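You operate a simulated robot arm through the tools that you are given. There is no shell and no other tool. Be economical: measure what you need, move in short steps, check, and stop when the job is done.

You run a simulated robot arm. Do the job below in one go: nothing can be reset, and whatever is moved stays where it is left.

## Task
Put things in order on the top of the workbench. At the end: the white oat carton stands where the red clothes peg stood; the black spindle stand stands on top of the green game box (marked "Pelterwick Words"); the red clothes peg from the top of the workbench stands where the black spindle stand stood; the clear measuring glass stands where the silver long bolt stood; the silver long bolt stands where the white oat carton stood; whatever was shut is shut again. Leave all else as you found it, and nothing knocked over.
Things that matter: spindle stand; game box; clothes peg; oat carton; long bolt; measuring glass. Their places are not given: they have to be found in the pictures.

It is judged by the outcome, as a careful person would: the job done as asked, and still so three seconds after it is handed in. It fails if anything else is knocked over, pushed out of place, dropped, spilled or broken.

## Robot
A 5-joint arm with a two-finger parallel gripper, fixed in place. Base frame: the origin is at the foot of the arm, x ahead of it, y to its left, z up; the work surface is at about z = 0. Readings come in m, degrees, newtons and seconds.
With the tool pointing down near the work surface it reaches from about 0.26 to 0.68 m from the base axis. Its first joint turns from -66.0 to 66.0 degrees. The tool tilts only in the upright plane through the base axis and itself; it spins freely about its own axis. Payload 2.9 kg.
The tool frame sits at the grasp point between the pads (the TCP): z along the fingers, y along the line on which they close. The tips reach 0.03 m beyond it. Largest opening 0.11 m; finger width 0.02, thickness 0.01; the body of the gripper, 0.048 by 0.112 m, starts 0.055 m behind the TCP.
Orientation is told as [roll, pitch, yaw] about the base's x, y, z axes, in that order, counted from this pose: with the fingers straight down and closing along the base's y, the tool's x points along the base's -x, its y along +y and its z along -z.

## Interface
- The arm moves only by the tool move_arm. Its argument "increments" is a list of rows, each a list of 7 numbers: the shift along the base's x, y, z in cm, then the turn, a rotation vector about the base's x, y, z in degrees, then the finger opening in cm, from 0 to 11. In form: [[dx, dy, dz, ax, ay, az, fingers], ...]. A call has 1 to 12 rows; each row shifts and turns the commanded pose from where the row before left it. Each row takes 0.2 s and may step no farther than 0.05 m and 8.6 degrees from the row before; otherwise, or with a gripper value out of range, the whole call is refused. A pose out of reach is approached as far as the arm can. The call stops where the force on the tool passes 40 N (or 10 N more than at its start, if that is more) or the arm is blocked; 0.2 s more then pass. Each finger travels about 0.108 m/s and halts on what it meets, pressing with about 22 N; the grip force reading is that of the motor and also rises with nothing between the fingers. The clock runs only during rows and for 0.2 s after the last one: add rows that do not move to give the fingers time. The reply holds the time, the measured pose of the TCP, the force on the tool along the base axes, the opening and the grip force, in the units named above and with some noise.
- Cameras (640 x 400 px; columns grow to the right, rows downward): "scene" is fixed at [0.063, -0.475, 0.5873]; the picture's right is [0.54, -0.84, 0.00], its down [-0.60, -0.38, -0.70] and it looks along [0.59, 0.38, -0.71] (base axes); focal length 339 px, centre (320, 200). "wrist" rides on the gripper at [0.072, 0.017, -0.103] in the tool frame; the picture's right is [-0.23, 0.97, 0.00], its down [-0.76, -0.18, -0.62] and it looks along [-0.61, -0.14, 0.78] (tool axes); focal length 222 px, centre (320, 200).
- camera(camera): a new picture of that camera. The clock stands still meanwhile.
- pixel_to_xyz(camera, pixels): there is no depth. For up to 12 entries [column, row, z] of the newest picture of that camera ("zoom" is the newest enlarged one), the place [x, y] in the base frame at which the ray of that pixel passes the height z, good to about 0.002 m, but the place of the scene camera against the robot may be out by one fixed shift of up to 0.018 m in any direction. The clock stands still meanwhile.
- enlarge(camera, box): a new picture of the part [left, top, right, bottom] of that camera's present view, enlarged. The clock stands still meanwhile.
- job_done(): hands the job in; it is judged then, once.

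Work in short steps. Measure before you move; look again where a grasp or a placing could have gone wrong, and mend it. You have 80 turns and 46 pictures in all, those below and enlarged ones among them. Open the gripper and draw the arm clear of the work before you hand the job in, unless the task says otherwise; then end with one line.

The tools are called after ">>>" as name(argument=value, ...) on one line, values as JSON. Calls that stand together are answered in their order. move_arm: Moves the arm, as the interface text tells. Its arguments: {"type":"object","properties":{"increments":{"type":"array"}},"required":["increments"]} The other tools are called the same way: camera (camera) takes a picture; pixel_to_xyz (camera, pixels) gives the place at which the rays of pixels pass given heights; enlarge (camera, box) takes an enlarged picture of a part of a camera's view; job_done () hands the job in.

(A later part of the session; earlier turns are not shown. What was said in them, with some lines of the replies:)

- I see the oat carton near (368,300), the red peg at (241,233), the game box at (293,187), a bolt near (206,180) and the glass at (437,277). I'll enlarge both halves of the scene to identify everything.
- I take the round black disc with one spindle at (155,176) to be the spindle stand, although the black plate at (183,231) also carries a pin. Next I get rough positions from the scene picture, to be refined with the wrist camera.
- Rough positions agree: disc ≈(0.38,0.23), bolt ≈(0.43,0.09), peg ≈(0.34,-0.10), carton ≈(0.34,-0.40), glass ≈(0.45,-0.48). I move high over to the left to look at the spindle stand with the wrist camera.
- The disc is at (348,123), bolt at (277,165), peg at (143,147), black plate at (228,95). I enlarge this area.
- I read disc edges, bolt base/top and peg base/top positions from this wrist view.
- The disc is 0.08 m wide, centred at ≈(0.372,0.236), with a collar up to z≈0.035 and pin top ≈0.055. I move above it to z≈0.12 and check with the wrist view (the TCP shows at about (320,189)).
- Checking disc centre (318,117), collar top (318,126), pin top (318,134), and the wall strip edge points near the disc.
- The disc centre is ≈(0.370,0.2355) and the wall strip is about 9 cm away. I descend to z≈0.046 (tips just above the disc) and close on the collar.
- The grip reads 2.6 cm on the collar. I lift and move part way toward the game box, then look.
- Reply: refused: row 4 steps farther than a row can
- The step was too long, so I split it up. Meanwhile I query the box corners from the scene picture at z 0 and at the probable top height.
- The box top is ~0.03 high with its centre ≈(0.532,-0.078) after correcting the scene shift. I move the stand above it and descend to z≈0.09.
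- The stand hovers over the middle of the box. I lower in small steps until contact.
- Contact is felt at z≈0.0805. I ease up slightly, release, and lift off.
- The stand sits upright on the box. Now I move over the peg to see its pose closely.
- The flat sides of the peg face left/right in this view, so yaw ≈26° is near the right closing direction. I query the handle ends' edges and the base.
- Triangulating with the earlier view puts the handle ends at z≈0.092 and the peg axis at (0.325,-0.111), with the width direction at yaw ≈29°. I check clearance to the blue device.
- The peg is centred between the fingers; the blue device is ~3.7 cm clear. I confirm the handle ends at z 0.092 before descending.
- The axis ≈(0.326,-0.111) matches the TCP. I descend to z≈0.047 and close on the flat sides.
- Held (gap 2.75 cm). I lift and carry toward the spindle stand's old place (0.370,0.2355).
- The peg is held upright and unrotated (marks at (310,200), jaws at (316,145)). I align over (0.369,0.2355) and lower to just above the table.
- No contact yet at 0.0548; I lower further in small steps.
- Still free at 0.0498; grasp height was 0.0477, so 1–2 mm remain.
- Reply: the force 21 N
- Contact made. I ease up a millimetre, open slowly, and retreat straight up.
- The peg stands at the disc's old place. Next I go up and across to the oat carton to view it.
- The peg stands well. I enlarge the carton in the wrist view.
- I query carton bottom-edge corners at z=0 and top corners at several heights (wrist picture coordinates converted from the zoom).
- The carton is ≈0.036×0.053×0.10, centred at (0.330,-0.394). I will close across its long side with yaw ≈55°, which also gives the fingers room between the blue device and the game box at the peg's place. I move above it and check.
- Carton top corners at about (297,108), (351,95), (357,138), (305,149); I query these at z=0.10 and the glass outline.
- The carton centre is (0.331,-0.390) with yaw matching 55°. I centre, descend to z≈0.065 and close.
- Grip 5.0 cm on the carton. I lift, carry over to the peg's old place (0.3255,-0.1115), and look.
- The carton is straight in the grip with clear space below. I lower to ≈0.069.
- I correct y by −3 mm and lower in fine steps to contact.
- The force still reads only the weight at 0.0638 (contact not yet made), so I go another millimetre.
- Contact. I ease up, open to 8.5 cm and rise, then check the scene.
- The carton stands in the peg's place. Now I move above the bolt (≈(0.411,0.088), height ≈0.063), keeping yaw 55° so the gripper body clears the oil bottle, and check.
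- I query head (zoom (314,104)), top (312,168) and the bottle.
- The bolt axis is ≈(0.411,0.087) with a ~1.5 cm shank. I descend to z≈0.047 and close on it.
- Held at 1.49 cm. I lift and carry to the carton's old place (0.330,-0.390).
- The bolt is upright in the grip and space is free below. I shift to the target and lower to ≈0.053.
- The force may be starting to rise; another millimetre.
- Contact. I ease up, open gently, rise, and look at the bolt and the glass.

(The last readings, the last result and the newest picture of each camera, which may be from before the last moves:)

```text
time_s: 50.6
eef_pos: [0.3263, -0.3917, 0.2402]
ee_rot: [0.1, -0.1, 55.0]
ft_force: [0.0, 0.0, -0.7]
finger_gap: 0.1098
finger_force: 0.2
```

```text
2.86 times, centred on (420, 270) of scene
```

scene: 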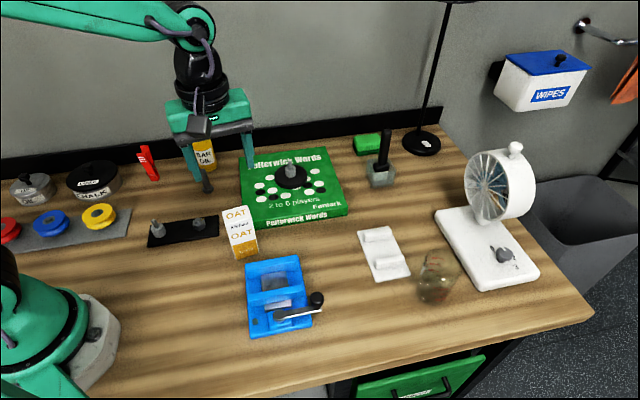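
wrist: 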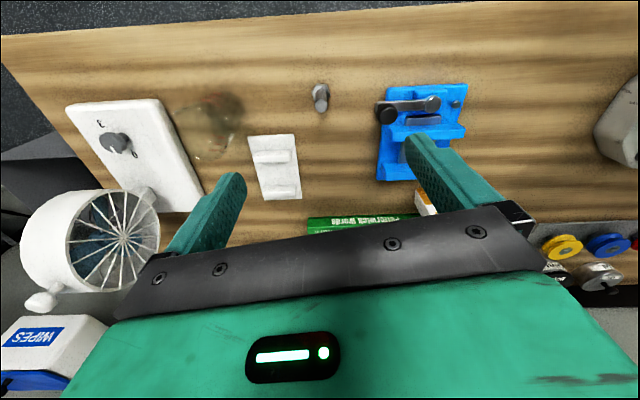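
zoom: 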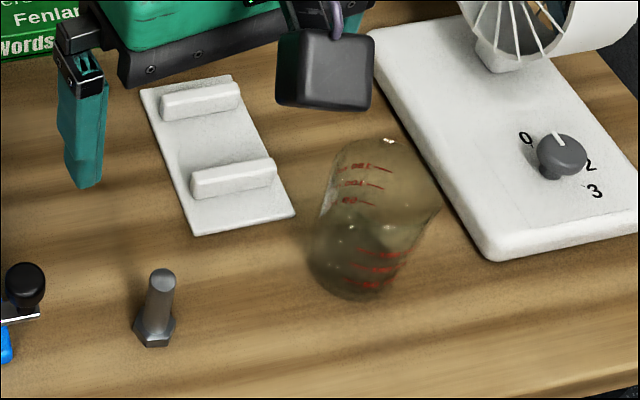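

The bolt stands. Now the glass: I query its base extremes in the scene zoom and get an enlarged wrist view.

>>> pixel_to_xyz(camera="zoom", pixels=[[357, 299, 0.0], [308, 258, 0.0], [360, 258, 0.0], [412, 258, 0.0], [385, 138, 0.08], [385, 138, 0.1], [441, 208, 0.08], [441, 208, 0.1], [160, 340, 0.0], [335, 165, 0.08], [335, 165, 0.1]])

>>> enlarge(camera="wrist", box=[140, 70, 300, 190])

```text
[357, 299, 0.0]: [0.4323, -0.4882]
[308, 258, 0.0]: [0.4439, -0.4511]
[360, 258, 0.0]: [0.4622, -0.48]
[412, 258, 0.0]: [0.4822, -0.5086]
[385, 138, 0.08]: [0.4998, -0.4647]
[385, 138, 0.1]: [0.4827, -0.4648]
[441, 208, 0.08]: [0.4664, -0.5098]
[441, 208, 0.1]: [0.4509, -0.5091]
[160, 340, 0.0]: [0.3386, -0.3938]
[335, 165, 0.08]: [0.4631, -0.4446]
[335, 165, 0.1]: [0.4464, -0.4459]
```

```text
3.33 times, centred on (220, 130) of wrist
```

zoom: 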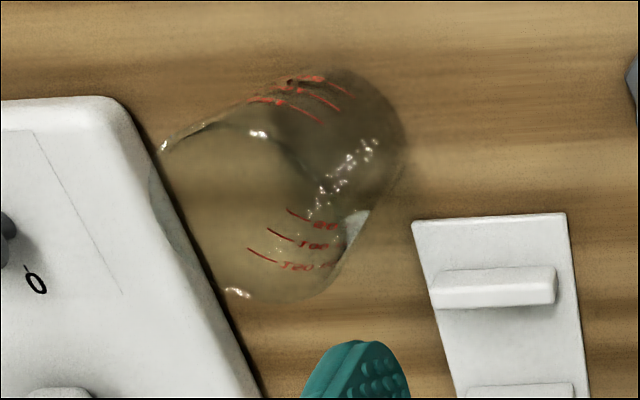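

I query base and rim points in the wrist zoom.

>>> pixel_to_xyz(camera="zoom", pixels=[[405, 150, 0.0], [350, 67, 0.0], [340, 142, 0.0], [370, 210, 0.0], [162, 148, 0.08], [162, 148, 0.1], [240, 298, 0.08], [240, 298, 0.1], [150, 190, 0.09], [340, 275, 0.09], [268, 92, 0.09], [330, 160, 0.0]])

```text
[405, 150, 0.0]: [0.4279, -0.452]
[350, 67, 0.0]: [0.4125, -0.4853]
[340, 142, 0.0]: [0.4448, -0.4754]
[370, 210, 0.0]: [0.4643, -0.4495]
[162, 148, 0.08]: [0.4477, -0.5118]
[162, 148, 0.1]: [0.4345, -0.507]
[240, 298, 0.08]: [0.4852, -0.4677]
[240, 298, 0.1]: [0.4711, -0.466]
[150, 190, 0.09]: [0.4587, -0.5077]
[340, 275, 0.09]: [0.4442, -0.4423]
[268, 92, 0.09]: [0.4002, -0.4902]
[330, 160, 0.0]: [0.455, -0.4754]
```

Fitted glass base: centre ≈(0.449,-0.480), radius ≈0.036. I check the fan plate edge and the white holder's corner for finger clearance.

>>> pixel_to_xyz(camera="zoom", pixels=[[150, 160, 0.0], [262, 397, 0.0], [125, 105, 0.02], [412, 222, 0.0], [455, 397, 0.0], [160, 170, 0.02], [430, 275, 0.025]])

```text
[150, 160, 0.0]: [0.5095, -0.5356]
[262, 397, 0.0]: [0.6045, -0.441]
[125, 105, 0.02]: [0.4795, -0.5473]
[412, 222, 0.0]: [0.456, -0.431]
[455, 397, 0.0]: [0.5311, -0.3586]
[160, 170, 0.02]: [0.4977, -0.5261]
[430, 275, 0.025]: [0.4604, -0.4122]
```

The fan plate (≈2 cm high) and the holder are close, so I keep fingertips above z≈0.03: grasp with TCP at ≈0.062, yaw 55°, fully open. I move above the glass at z≈0.16 and look.

>>> move_arm(increments=[[3, -2.2, 0, 0, 0, 0, 11], [3, -2.2, -1, 0, 0, 0, 11], [3, -2.2, -3, 0, 0, 0, 11], [3.2, -2.2, -3, 0, 0, 0, 11], [0, 0, -1, 0, 0, 0, 11], [0, 0, 0, 0, 0, 0, 11]])

>>> camera(camera="wrist")

>>> enlarge(camera="wrist", box=[220, 70, 420, 240])

```text
time_s: 52.0
eef_pos: [0.4522, -0.4738, 0.1595]
ee_rot: [0.0, -0.1, 55.0]
ft_force: [-1.1, 0.2, 0.7]
finger_gap: 0.1097
finger_force: 0.1
```

```text
11 pictures are left
```

wrist: 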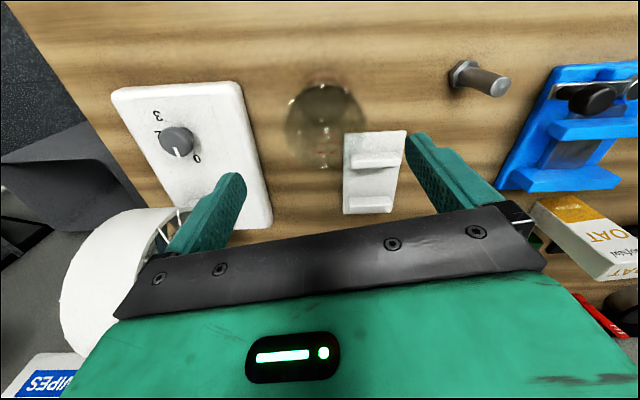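

```text
2.35 times, centred on (320, 155) of wrist
```

zoom: 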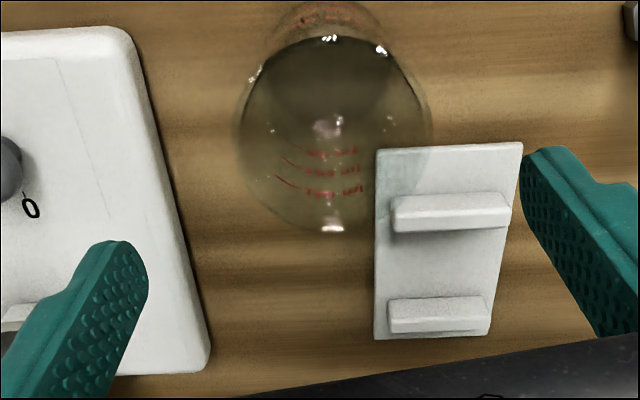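

The rim outline in this zoom spans about columns 238–432 and rows 35–232. I query it at plausible rim heights.

>>> pixel_to_xyz(camera="zoom", pixels=[[238, 135, 0.085], [432, 130, 0.085], [330, 35, 0.085], [332, 232, 0.085], [333, 133, 0.085], [333, 133, 0.095], [320, 0, 0.0], [270, 30, 0.0], [385, 30, 0.0]])

```text
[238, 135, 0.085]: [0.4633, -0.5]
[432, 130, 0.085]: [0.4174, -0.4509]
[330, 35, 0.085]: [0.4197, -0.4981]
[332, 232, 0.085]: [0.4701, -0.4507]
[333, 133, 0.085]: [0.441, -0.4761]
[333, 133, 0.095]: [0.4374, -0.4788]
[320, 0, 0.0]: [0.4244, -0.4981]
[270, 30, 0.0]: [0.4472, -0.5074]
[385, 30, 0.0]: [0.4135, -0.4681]
```

The glass centre is ≈(0.443,-0.4755). I shift there, descend to z≈0.063 (watching force) and look before closing.

>>> move_arm(increments=[[-0.9, -0.2, 0, 0, 0, 0, 11], [0, 0, -3, 0, 0, 0, 11], [0, 0, -3, 0, 0, 0, 11], [0, 0, -3, 0, 0, 0, 11], [0, 0, -0.6, 0, 0, 0, 11], [0, 0, 0, 0, 0, 0, 11]])

>>> camera(camera="wrist")

```text
time_s: 53.4
eef_pos: [0.4389, -0.4783, 0.0633]
ee_rot: [0.0, 0.0, 54.9]
ft_force: [-0.3, -0.5, -0.3]
finger_gap: 0.1101
finger_force: 0.0
```

```text
9 pictures are left
```

wrist: 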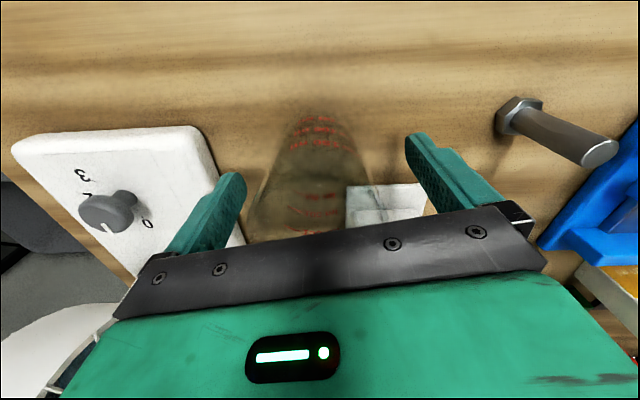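

The glass sits midway between the fingers. I close gradually.

>>> move_arm(increments=[[0, 0, 0, 0, 0, 0, 9], [0, 0, 0, 0, 0, 0, 8], [0, 0, 0, 0, 0, 0, 7.2], [0, 0, 0, 0, 0, 0, 6.6], [0, 0, 0, 0, 0, 0, 6], [0, 0, 0, 0, 0, 0, 6]])

```text
time_s: 54.8
eef_pos: [0.4388, -0.4776, 0.0635]
ee_rot: [0.0, -0.1, 55.0]
ft_force: [0.3, -0.6, 0.9]
finger_gap: 0.0626
finger_force: 22.0
```

Gripped at 6.26 cm. I lift gently and check.

>>> move_arm(increments=[[0, 0, 1, 0, 0, 0, 6], [0, 0, 2, 0, 0, 0, 6], [0, 0, 3, 0, 0, 0, 6], [0, 0, 4, 0, 0, 0, 6], [-1, 1, 4, 0, 0, 0, 6], [0, 0, 0, 0, 0, 0, 6]])

>>> camera(camera="wrist")

```text
time_s: 56.2
eef_pos: [0.4305, -0.4685, 0.2024]
ee_rot: [0.0, 0.1, 55.0]
ft_force: [-0.7, -0.4, -2.0]
finger_gap: 0.0624
finger_force: 22.1
```

```text
8 pictures are left
```

wrist: 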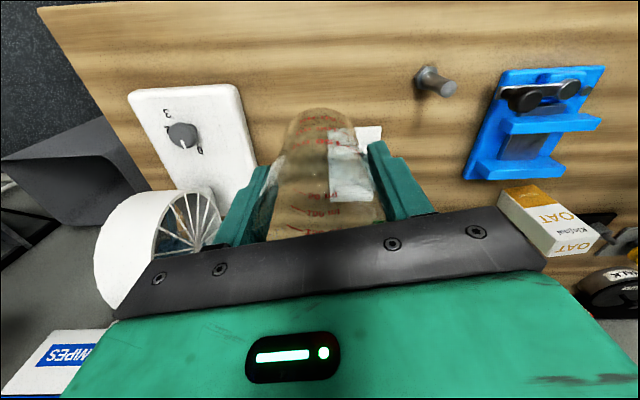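

The glass is held upright. I query its base edge (318,108) at z=0.139 to find the axis relative to the TCP.

>>> pixel_to_xyz(camera="wrist", pixels=[[318, 108, 0.139], [287, 135, 0.139], [353, 132, 0.139]])

```text
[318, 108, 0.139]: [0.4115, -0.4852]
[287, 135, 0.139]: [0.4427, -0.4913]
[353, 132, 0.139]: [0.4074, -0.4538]
```

The axis coincides with the TCP within ~2 mm. I carry the glass high across toward the bolt's old place (0.411,0.087).

>>> move_arm(increments=[[0, 2, 2, 0, 0, 0, 6], [-0.2, 4, 0, 0, 0, 0, 6], [-0.2, 4.7, 0, 0, 0, 0, 6], [-0.2, 4.7, 0, 0, 0, 0, 6], [-0.2, 4.7, 0, 0, 0, 0, 6], [-0.2, 4.7, 0, 0, 0, 0, 6], [-0.2, 4.7, 0, 0, 0, 0, 6], [-0.2, 4.7, 0, 0, 0, 0, 6], [-0.2, 4.7, 0, 0, 0, 0, 6], [-0.2, 4.7, 0, 0, 0, 0, 6], [-0.2, 4.7, 0, 0, 0, 0, 6], [0, 4, 0, 0, 0, 0, 6]])

>>> move_arm(increments=[[0, 3, 0, 0, 0, 0, 6], [0, 0, 0, 0, 0, 0, 6], [0, 0, 0, 0, 0, 0, 6]])

>>> camera(camera="wrist")

```text
time_s: 58.8
eef_pos: [0.4086, 0.0536, 0.2237]
ee_rot: [0.0, 0.0, 55.0]
ft_force: [0.0, 0.1, -1.6]
finger_gap: 0.0621
finger_force: 22.0
```

```text
time_s: 59.6
eef_pos: [0.4106, 0.0831, 0.2254]
ee_rot: [0.0, 0.1, 55.0]
ft_force: [0.0, 0.5, -0.4]
finger_gap: 0.0625
finger_force: 22.3
```

```text
7 pictures are left
```

wrist: 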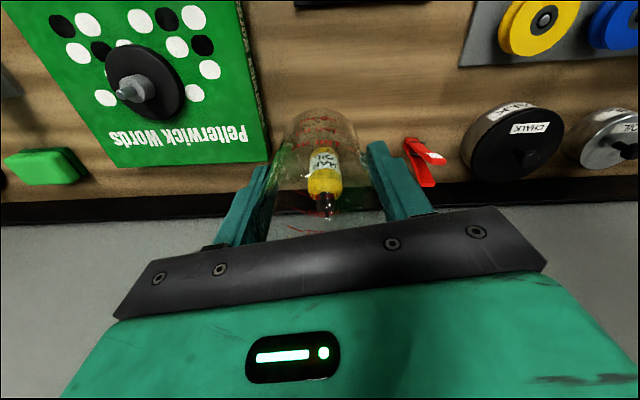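

Free space below; the bottle stays ~3 cm behind. I adjust y by +3 mm and lower to ≈0.070.

>>> move_arm(increments=[[0, 0.3, -4, 0, 0, 0, 6], [0, 0, -4, 0, 0, 0, 6], [0, 0, -4, 0, 0, 0, 6], [0, 0, -3.3, 0, 0, 0, 6], [0, 0, 0, 0, 0, 0, 6], [0, 0, 0, 0, 0, 0, 6]])

```text
time_s: 61.0
eef_pos: [0.4133, 0.0852, 0.0734]
ee_rot: [0.1, 0.0, 55.1]
ft_force: [-0.1, -0.2, -2.4]
finger_gap: 0.0625
finger_force: 21.3
```

>>> move_arm(increments=[[-0.1, 0.1, -0.4, 0, 0, 0, 6], [0, 0, -0.3, 0, 0, 0, 6], [0, 0, -0.1, 0, 0, 0, 6], [0, 0, 0, 0, 0, 0, 6]])

```text
time_s: 62.0
eef_pos: [0.4097, 0.0862, 0.0634]
ee_rot: [0.1, 0.0, 55.0]
ft_force: [-0.3, 0.2, -1.3]
finger_gap: 0.0623
finger_force: 22.1
```

The force still shows only the glass's weight at 0.0634; another millimetre.

>>> move_arm(increments=[[0, 0, -0.1, 0, 0, 0, 6], [0, 0, 0, 0, 0, 0, 6]])

```text
time_s: 62.6
eef_pos: [0.4109, 0.0856, 0.0645]
ee_rot: [-0.1, -0.2, 55.0]
ft_force: [-1.8, -2.5, 10.6]
finger_gap: 0.0624
finger_force: 22.0
```

Contact. I release slowly, open wide and rise straight up.

>>> move_arm(increments=[[0, 0, 0.05, 0, 0, 0, 6.3], [0, 0, 0, 0, 0, 0, 6.8], [0, 0, 0, 0, 0, 0, 8], [0, 0, 0, 0, 0, 0, 9.5], [0, 0, 0, 0, 0, 0, 9.5], [0, 0, 3, 0, 0, 0, 9.5], [0, 0, 4, 0, 0, 0, 9.5], [0, 0, 4, 0, 0, 0, 9.5], [0, 0, 4, 0, 0, 0, 9.5], [-1, -2, 4, 0, 0, 0, 9.5], [-3, -3, 2, 0, 0, 0, 9.5], [-3, -3, 0, 0, 0, 0, 9.5]])

>>> move_arm(increments=[[-1, -4.5, 0, 0, 0, 0, 9.5], [0, -4.5, 0, 0, 0, 0, 9.5], [0, -4.5, 0, 0, 0, 0, 9.5], [0, -4.5, 0, 0, 0, 0, 9.5], [0, -4.5, 0, 0, 0, 0, 9.5], [0, 0, 0, 0, 0, 0, 9.5]])

>>> camera(camera="scene")

>>> enlarge(camera="scene", box=[110, 120, 350, 270])

```text
time_s: 65.2
eef_pos: [0.339, 0.0058, 0.2728]
ee_rot: [0.0, 0.0, 55.1]
ft_force: [0.9, -0.3, 0.7]
finger_gap: 0.095
finger_force: 0.0
```

```text
time_s: 66.6
eef_pos: [0.3277, -0.2151, 0.2749]
ee_rot: [0.1, 0.0, 55.1]
ft_force: [-0.6, 0.3, 0.1]
finger_gap: 0.0951
finger_force: 0.1
```

```text
6 pictures are left
```

scene: 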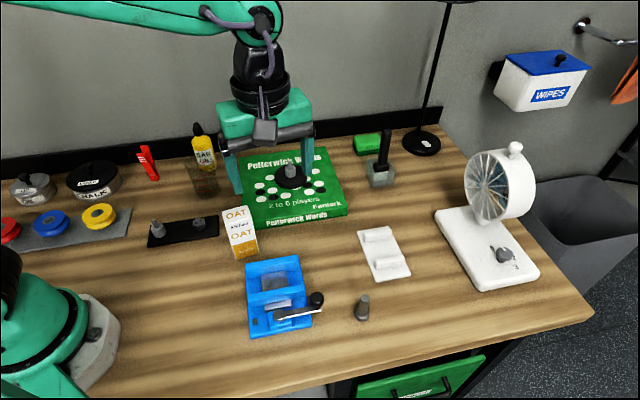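

```text
2.67 times, centred on (230, 195) of scene
```

zoom: 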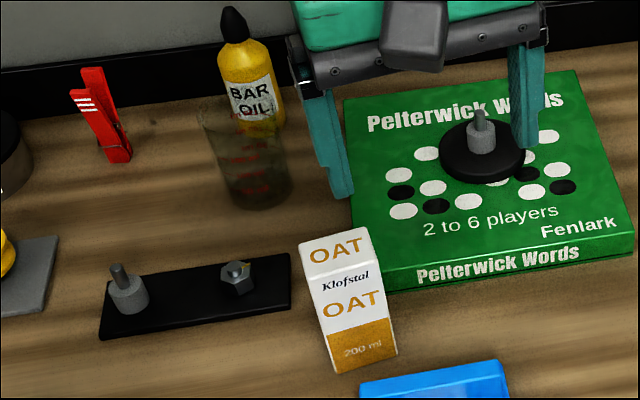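

Every object stands upright in its new place: peg (148,163), glass (205,180), carton (240,233), bolt (362,308), and the stand on the box. The arm is clear with the gripper open, so I hand in.

>>> job_done()

```text
The job is handed in.
```

The job is handed in: the oat carton, clothes peg, spindle stand, long bolt and measuring glass all stand upright where you asked. I took the single-pin round black disc as the spindle stand, nothing shut was opened, and the last pictures show nothing else moved.
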